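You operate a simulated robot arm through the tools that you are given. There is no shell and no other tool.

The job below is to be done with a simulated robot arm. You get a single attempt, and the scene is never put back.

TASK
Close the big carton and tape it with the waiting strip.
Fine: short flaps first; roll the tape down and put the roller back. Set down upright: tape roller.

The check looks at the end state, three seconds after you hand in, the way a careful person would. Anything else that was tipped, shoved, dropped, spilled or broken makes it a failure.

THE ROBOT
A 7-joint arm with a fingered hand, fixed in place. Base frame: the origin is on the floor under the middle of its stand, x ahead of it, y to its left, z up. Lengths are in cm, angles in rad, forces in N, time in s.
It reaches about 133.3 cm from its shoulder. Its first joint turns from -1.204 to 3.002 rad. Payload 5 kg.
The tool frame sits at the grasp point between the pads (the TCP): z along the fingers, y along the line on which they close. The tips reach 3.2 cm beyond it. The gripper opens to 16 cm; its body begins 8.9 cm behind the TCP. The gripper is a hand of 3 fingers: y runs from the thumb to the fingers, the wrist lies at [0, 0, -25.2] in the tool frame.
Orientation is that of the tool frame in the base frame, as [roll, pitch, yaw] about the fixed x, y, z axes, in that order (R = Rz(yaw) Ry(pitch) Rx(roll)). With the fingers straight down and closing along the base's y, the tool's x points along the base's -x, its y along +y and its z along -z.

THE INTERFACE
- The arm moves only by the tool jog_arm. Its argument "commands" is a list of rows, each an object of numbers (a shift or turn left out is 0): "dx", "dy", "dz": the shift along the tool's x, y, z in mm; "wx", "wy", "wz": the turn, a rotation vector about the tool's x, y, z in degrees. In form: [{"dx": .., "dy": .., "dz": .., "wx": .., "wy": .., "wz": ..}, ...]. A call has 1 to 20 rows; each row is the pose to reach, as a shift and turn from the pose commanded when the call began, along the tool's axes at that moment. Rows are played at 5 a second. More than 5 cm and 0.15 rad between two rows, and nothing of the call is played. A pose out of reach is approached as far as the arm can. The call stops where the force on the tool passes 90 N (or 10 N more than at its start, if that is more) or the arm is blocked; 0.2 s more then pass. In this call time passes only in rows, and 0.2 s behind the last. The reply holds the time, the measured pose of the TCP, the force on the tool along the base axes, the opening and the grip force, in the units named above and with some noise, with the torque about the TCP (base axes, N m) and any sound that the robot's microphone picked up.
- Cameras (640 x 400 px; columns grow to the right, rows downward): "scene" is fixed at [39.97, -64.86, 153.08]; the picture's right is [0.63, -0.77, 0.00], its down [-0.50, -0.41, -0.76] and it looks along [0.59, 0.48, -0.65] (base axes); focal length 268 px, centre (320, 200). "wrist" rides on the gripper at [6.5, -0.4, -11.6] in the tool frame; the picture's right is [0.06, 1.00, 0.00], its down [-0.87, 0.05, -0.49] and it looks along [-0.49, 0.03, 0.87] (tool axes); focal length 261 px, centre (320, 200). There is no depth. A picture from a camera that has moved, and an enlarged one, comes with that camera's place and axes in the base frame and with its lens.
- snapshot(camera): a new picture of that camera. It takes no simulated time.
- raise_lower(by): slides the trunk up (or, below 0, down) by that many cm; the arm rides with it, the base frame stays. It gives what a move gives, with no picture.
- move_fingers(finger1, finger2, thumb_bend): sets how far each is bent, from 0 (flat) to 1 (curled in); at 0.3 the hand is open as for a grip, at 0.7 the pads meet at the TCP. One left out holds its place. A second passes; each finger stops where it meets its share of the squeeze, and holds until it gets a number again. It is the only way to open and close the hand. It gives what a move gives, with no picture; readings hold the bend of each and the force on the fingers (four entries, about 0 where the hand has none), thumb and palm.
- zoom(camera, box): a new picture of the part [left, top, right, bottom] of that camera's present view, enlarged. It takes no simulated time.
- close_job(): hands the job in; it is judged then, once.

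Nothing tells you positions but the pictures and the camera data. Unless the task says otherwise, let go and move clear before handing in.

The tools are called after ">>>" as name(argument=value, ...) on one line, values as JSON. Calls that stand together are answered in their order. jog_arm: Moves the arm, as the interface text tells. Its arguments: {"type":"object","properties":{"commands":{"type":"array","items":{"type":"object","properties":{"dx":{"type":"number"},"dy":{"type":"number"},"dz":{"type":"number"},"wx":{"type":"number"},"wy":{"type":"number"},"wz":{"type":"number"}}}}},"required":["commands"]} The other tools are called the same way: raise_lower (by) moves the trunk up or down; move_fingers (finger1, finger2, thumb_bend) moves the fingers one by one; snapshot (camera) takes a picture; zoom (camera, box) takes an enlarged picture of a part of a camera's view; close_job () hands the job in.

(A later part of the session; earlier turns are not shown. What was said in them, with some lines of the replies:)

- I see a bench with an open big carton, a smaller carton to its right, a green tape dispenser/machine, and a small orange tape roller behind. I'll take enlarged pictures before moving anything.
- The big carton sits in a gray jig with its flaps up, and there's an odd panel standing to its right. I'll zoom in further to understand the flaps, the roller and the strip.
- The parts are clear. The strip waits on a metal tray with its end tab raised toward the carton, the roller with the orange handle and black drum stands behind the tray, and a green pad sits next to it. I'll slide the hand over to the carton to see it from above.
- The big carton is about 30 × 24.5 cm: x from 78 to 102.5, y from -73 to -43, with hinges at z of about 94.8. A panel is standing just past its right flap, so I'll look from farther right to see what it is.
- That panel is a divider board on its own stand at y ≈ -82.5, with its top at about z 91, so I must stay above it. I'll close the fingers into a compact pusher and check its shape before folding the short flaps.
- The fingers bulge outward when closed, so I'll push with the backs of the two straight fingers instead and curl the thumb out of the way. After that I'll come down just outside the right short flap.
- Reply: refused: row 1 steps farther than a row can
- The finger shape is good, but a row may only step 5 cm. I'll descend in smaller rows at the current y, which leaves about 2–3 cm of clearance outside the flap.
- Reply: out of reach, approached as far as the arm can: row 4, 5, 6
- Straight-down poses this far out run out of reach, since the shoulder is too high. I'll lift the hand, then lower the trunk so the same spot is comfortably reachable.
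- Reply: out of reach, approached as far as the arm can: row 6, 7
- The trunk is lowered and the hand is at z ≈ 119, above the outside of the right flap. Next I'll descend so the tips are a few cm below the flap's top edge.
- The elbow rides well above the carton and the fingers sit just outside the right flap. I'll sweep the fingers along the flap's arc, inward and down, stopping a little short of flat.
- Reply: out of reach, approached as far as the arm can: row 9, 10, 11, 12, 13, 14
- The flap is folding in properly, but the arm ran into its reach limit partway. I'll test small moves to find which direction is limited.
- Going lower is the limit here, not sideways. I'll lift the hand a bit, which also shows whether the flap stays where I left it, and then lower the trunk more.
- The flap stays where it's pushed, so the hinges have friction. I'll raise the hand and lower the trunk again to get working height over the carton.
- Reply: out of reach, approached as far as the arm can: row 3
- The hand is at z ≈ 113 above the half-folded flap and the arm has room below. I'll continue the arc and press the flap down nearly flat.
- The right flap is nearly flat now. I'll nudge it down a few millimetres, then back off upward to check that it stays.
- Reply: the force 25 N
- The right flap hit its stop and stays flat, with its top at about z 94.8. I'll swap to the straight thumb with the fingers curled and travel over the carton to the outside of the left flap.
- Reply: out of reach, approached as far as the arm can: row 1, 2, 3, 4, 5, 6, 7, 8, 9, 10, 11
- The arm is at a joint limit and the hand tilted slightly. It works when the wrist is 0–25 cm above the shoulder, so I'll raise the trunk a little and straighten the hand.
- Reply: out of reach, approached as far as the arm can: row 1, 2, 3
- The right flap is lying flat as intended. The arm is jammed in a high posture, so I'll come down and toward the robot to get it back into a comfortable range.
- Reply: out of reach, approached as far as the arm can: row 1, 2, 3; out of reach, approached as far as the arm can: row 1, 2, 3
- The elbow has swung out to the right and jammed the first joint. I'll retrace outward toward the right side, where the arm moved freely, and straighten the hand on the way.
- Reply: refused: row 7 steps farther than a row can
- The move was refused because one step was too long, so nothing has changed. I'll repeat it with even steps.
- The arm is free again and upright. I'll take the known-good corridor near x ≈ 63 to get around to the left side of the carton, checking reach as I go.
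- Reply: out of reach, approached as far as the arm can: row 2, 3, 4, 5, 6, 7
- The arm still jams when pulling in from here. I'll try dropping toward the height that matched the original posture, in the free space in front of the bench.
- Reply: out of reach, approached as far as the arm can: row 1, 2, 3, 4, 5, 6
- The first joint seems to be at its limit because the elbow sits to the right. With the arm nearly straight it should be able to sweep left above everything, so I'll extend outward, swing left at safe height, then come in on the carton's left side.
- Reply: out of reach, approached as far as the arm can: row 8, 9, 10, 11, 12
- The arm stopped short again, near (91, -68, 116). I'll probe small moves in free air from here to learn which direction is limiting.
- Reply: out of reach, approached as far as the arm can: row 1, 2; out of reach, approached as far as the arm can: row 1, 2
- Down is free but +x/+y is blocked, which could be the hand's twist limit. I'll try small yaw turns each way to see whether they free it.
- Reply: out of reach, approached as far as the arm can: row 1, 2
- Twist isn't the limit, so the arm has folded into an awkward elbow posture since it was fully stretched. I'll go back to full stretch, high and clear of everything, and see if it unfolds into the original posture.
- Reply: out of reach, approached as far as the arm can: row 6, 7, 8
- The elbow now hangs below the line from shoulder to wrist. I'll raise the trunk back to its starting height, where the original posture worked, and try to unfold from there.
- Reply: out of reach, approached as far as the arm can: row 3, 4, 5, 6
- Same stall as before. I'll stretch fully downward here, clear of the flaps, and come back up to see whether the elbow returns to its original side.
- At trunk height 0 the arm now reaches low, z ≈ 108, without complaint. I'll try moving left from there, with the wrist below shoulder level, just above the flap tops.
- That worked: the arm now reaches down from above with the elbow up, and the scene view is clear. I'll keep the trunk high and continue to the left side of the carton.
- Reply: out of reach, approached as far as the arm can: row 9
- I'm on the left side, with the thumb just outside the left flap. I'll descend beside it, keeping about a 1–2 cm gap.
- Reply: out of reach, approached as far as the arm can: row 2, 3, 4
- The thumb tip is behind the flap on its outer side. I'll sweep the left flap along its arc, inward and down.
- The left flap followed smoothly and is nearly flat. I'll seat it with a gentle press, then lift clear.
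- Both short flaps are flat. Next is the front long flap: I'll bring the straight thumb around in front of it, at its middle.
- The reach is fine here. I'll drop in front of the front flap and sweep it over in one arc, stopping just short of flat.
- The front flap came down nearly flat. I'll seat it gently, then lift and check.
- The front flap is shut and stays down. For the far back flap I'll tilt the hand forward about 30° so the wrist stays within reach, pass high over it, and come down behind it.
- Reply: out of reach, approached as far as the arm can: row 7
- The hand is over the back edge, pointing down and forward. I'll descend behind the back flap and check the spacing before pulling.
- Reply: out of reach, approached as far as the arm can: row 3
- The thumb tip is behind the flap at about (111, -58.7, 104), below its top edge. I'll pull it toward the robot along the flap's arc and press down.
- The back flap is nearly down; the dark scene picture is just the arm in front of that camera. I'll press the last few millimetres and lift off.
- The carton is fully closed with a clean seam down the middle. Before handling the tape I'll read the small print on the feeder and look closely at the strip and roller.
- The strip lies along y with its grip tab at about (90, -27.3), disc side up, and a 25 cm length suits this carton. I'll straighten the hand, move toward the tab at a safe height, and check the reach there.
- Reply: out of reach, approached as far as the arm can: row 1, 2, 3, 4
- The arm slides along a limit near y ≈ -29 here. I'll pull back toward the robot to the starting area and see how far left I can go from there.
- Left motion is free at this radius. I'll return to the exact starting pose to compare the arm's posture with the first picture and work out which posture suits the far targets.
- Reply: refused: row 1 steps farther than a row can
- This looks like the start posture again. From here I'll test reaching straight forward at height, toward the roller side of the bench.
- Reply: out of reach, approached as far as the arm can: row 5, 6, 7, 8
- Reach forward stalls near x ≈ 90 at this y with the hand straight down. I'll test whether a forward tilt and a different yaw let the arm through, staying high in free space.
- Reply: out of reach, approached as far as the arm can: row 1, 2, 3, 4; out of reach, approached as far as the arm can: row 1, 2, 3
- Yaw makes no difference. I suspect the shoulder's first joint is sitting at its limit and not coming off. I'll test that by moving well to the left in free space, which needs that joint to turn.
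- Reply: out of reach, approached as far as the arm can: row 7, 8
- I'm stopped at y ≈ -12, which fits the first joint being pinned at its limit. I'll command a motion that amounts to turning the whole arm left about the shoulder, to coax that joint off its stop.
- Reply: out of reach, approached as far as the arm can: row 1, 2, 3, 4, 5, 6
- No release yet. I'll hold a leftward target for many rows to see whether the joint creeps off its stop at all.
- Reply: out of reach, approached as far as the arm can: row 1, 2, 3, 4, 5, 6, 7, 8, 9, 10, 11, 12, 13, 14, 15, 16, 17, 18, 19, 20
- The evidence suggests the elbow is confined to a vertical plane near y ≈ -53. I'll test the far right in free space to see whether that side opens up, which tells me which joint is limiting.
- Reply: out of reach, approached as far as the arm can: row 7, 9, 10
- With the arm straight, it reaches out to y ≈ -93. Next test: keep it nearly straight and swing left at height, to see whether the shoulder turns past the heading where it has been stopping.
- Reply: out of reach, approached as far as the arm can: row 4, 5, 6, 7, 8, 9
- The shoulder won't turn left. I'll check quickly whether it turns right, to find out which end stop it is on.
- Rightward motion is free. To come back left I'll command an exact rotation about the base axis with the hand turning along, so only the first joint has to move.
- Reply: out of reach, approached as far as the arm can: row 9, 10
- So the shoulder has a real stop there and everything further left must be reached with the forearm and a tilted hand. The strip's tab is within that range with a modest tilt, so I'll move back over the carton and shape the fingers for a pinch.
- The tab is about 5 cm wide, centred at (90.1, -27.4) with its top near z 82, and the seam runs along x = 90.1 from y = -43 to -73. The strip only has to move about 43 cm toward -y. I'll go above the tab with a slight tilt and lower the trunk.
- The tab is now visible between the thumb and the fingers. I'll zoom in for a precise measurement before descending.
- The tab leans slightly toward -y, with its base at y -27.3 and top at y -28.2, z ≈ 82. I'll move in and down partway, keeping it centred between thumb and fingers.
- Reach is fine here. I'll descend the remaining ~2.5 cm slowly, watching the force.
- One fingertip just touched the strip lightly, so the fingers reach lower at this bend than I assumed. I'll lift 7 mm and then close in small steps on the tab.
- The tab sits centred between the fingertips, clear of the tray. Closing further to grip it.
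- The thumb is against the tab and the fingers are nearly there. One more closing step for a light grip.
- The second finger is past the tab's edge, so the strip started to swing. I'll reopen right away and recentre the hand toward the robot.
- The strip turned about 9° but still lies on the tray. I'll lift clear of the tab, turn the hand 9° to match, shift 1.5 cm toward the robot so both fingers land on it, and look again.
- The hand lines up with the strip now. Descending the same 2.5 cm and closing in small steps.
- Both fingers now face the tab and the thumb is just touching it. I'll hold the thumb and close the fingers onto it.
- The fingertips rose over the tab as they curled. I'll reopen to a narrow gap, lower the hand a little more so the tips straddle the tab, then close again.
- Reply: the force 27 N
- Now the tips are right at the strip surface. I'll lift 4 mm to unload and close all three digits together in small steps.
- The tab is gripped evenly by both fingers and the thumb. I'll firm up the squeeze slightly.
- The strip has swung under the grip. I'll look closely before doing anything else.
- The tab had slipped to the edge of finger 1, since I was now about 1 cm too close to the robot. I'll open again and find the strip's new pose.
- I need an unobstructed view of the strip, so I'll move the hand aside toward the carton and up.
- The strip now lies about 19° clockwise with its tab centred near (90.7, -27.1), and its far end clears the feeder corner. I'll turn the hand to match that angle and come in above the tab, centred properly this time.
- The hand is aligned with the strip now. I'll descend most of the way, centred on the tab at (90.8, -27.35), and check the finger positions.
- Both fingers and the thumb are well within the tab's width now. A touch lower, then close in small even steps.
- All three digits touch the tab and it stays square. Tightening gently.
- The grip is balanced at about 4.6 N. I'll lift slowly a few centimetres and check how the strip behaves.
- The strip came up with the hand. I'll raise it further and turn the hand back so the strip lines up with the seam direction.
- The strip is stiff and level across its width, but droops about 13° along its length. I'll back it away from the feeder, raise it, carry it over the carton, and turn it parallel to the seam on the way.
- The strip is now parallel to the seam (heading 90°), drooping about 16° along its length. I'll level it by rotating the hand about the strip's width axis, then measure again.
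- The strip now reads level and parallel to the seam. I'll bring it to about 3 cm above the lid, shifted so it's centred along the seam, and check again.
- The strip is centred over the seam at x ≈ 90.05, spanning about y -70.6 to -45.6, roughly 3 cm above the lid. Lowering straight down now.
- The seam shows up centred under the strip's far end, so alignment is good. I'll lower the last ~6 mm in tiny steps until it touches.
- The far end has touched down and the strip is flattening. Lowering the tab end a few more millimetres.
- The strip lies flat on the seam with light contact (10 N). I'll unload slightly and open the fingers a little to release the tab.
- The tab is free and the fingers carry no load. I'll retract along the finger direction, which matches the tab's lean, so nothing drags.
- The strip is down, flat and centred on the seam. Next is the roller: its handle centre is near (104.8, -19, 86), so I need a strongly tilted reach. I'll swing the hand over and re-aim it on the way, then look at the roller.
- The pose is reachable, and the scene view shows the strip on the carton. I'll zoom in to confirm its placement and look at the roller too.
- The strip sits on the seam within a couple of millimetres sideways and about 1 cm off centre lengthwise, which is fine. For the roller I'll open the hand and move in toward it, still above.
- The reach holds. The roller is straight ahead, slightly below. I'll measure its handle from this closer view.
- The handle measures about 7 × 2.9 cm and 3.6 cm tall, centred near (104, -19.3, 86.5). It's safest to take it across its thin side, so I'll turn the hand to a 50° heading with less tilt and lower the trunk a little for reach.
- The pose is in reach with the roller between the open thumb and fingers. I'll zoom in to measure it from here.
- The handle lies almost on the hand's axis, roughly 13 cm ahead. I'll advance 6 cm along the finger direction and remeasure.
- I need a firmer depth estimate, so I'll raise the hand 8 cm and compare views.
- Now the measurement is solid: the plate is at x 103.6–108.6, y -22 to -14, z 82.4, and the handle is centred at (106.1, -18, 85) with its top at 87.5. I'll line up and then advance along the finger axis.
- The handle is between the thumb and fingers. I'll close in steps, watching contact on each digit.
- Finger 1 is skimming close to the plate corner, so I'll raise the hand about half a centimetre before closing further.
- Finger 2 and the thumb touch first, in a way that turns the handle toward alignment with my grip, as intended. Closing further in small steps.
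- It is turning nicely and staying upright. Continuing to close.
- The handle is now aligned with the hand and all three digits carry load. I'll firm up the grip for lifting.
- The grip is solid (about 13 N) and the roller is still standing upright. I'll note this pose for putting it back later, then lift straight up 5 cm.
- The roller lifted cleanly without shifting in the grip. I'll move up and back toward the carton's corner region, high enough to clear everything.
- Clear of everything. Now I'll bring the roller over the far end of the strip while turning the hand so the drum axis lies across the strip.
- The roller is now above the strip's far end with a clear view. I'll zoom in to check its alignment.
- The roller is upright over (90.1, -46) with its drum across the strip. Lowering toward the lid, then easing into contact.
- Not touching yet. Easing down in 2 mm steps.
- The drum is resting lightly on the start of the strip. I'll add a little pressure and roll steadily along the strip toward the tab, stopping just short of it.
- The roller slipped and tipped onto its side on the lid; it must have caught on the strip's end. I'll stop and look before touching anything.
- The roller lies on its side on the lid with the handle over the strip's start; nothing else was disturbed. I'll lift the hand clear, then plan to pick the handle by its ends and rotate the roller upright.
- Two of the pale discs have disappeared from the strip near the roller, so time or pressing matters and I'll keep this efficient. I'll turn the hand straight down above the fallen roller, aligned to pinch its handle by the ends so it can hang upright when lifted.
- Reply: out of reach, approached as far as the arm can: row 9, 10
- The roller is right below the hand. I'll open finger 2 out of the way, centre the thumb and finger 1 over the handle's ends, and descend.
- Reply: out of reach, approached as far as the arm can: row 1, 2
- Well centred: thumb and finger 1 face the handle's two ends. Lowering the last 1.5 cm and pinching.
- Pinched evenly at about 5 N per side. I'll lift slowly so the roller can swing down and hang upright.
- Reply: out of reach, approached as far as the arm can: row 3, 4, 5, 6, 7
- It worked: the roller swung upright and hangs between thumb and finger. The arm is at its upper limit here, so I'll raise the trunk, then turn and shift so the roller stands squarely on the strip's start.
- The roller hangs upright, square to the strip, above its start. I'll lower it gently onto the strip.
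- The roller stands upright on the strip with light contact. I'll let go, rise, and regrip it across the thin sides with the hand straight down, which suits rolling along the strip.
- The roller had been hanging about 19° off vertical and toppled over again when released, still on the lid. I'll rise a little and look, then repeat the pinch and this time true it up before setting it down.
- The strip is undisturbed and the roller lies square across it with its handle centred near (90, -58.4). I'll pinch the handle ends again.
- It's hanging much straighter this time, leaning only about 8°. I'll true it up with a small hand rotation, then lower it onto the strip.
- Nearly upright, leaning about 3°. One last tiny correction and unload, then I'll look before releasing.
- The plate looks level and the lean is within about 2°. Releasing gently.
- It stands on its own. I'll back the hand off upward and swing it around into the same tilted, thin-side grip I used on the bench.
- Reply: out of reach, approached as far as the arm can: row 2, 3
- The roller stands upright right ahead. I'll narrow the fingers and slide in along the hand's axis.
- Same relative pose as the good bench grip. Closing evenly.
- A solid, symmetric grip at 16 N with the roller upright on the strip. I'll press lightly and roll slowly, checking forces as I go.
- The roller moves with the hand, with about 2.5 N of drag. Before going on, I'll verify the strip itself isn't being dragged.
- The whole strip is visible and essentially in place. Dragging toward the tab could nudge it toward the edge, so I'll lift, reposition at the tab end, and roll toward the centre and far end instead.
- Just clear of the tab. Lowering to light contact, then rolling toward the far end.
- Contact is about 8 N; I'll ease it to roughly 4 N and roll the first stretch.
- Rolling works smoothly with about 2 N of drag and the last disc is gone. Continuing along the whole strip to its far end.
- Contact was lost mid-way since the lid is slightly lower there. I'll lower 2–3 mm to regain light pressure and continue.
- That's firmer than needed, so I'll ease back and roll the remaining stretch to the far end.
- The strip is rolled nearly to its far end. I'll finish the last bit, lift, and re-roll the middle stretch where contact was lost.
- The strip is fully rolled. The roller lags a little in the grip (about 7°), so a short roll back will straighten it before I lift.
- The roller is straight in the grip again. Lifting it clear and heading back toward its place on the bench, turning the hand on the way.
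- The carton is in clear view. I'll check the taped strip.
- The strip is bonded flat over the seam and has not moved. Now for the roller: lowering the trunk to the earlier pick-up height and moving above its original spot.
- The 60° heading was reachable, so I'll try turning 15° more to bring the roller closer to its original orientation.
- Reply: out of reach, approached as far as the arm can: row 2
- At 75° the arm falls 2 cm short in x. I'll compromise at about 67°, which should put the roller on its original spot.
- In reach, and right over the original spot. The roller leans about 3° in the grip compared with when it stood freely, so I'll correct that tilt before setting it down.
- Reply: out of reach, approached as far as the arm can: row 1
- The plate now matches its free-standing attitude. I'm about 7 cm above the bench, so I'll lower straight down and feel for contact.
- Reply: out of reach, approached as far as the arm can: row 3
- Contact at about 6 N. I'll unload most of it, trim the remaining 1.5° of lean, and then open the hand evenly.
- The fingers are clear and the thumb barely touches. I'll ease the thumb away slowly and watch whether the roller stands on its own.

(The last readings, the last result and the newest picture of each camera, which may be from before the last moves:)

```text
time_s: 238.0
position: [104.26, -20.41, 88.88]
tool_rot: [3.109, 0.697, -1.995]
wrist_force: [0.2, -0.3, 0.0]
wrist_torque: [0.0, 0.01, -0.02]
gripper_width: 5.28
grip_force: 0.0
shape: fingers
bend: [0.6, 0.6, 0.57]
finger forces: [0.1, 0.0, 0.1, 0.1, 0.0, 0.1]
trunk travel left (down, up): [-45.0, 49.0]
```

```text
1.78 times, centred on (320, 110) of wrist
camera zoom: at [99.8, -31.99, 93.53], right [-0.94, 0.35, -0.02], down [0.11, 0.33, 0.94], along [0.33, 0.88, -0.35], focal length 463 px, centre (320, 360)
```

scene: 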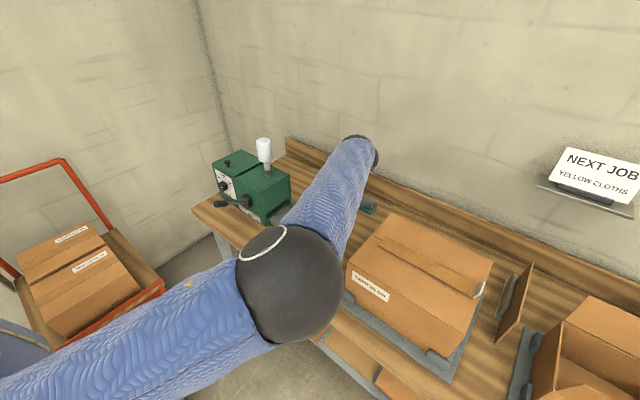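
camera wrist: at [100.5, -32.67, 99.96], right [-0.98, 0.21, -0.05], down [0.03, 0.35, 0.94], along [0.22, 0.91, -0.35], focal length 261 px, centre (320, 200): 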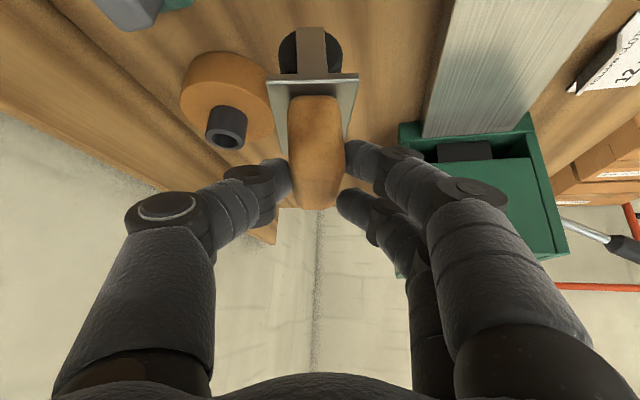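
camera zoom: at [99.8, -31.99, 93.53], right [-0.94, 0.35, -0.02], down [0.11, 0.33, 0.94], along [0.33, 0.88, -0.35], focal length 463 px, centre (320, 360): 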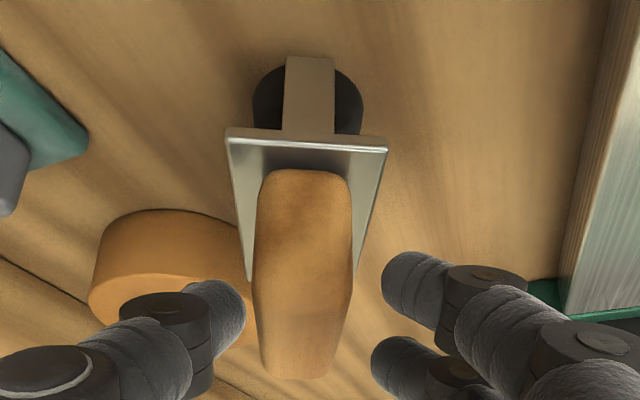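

It stands on its own. I'll open wider and back straight out along the finger direction.

>>> move_fingers(finger1=0.54, finger2=0.54, thumb_bend=0.52)

>>> jog_arm(commands=[{"dz": -12}, {"dz": -28}, {"dz": -48}, {"dz": -75}, {"dz": -110}])

>>> snapshot(camera="wrist")

>>> snapshot(camera="scene")

```text
time_s: 239.0
position: [104.16, -20.41, 88.87]
tool_rot: [3.11, 0.696, -1.995]
wrist_force: [-0.6, -0.2, 0.5]
wrist_torque: [0.0, 0.02, -0.01]
gripper_width: 7.48
grip_force: 0.0
shape: fingers
bend: [0.54, 0.54, 0.52]
finger forces: [0.0, 0.1, 0.0, 0.1, 0.0, 0.0]
trunk travel left (down, up): [-45.0, 49.0]
```

```text
time_s: 240.2
position: [101.57, -27.06, 97.22]
tool_rot: [3.112, 0.696, -1.996]
wrist_force: [-0.2, -0.1, -0.2]
wrist_torque: [0.01, 0.02, 0.0]
gripper_width: 7.47
grip_force: 0.0
shape: fingers
bend: [0.54, 0.54, 0.52]
finger forces: [0.0, 0.1, 0.0, 0.0, 0.0, 0.1]
trunk travel left (down, up): [-45.0, 49.0]
```

```text
taken
camera wrist: at [97.16, -38.55, 101.97], right [-0.94, 0.35, -0.02], down [0.11, 0.34, 0.94], along [0.33, 0.88, -0.35], focal length 261 px, centre (320, 200)
```

wrist: 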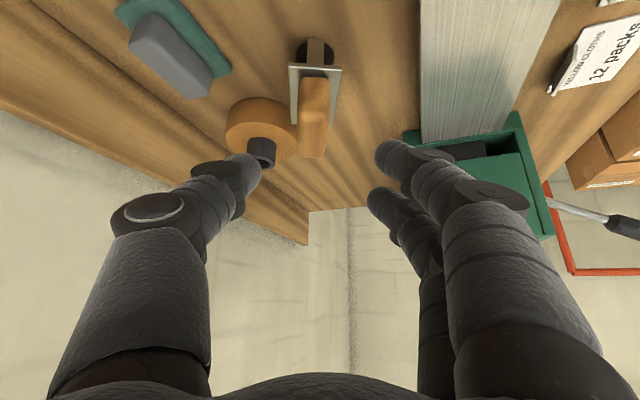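

```text
taken
```

scene: 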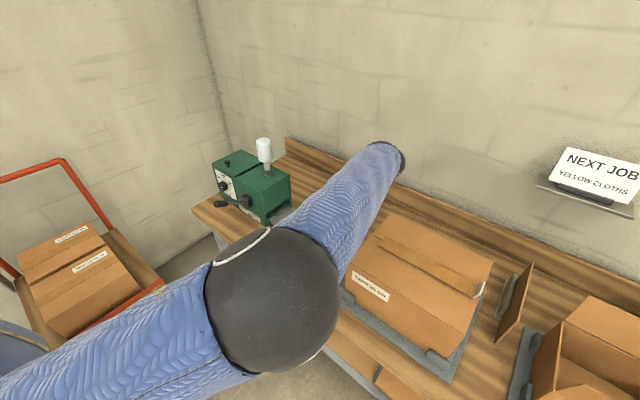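

The roller stands in its place. I'll raise the arm away from the bench and then inspect the whole scene.

>>> jog_arm(commands=[{"dx": -25, "dz": -31}, {"dx": -51, "dz": -61}, {"dx": -77, "dz": -92}, {"dx": -96, "dz": -115}])

>>> raise_lower(by=25)

>>> snapshot(camera="scene")

>>> snapshot(camera="wrist")

```text
time_s: 241.2
position: [102.08, -27.24, 112.2]
tool_rot: [3.11, 0.699, -1.996]
wrist_force: [-0.2, -0.8, -0.2]
wrist_torque: [0.04, -0.02, 0.03]
gripper_width: 7.48
grip_force: 0.0
shape: fingers
bend: [0.54, 0.54, 0.52]
finger forces: [0.0, 0.1, 0.1, 0.1, 0.0, 0.1]
trunk travel left (down, up): [-45.0, 49.0]
```

```text
time_s: 243.8
position: [102.02, -27.17, 137.16]
tool_rot: [3.108, 0.696, -1.995]
wrist_force: [-0.2, -1.2, -0.8]
wrist_torque: [0.0, -0.05, 0.02]
gripper_width: 7.46
grip_force: 0.1
shape: fingers
bend: [0.54, 0.54, 0.52]
finger forces: [0.0, 0.0, 0.0, 0.0, 0.1, 0.0]
trunk travel left (down, up): [-70.0, 24.0]
```

```text
taken
```

scene: 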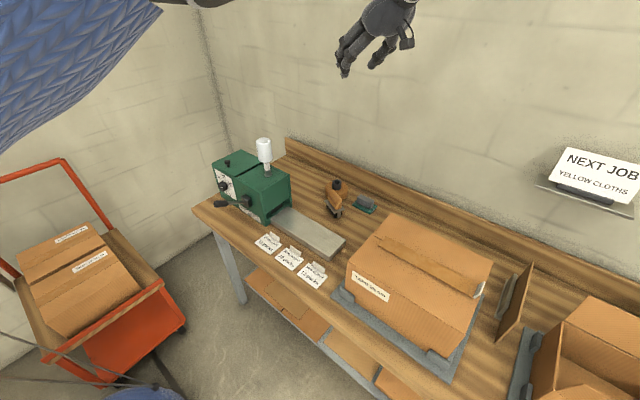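

```text
taken
camera wrist: at [97.65, -38.75, 141.87], right [-0.94, 0.35, -0.01], down [0.11, 0.33, 0.94], along [0.33, 0.88, -0.35], focal length 261 px, centre (320, 200)
```

wrist: 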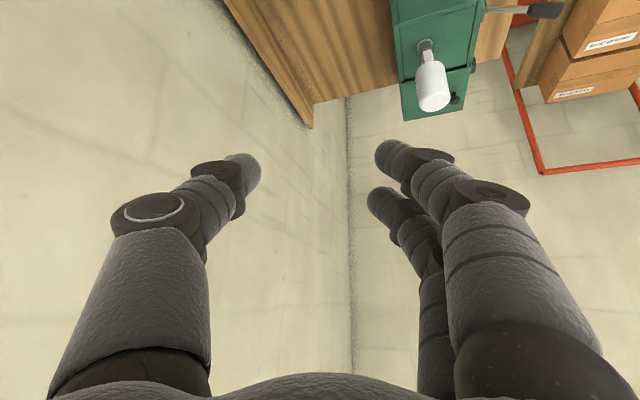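

The whole scene is visible now. I'll zoom in on the roller, the carton and the neighbouring items for a final check.

>>> zoom(camera="scene", box=[310, 165, 390, 225])

>>> zoom(camera="scene", box=[320, 190, 560, 390])

>>> zoom(camera="scene", box=[190, 130, 390, 300])

>>> zoom(camera="scene", box=[480, 120, 640, 400])

```text
6.67 times, centred on (350, 195) of scene
camera zoom: at [39.97, -64.86, 153.08], right [0.63, -0.77, 0.0], down [-0.5, -0.41, -0.76], along [0.59, 0.48, -0.65], focal length 1786 px, centre (120, 233)
```

zoom: 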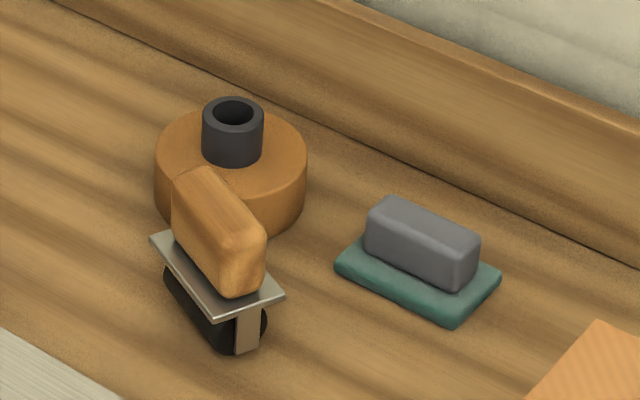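

```text
2.00 times, centred on (440, 290) of scene
camera zoom: at [39.97, -64.86, 153.08], right [0.63, -0.77, 0.0], down [-0.5, -0.41, -0.76], along [0.59, 0.48, -0.65], focal length 536 px, centre (80, 20)
```

zoom: 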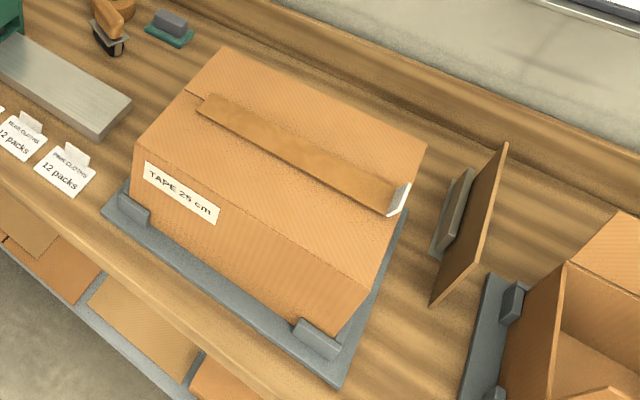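

```text
2.35 times, centred on (290, 215) of scene
camera zoom: at [39.97, -64.86, 153.08], right [0.63, -0.77, 0.0], down [-0.5, -0.41, -0.76], along [0.59, 0.48, -0.65], focal length 630 px, centre (391, 165)
```

zoom: 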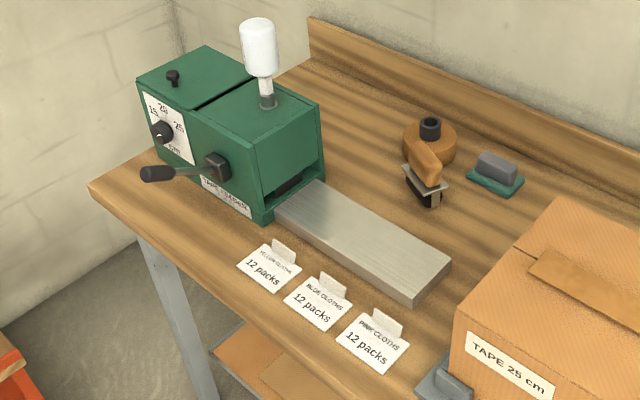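

```text
1.43 times, centred on (560, 260) of scene
camera zoom: at [39.97, -64.86, 153.08], right [0.63, -0.77, 0.0], down [-0.5, -0.41, -0.76], along [0.59, 0.48, -0.65], focal length 383 px, centre (-23, 114)
```

zoom: 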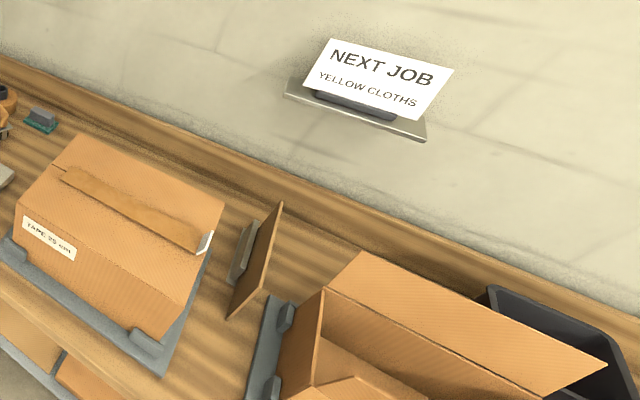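

The carton is closed with the strip rolled flat over the seam. The roller stands upright on its original spot, turned about 25° from how it first stood. The tape reel, pad, cards, divider and second carton look unmoved, and the arm is clear, so I'm handing in the job.

>>> close_job()

```text
The job is handed in.
```

The big carton is closed, taped and handed in. I folded the short flaps first, then the front and back flaps, and all four lie flat.

- **Tape:** The 25 cm strip covers the seam to within a couple of millimetres sideways, but sits about 1 cm off centre along its length. I rolled it all the way except the last 2–3 cm by the grip tab, where the roller could not fit. It did not move during rolling.
- **Roller:** It stands upright back on its original spot, turned about 25° from how it first stood. It tipped over twice on the carton lid while I was using it. Both times I stood it back up, and the strip and carton did not shift.
- **Everything else:** The tape reel, pad, label cards, divider board, feeder and second carton look as they were in the final camera check.
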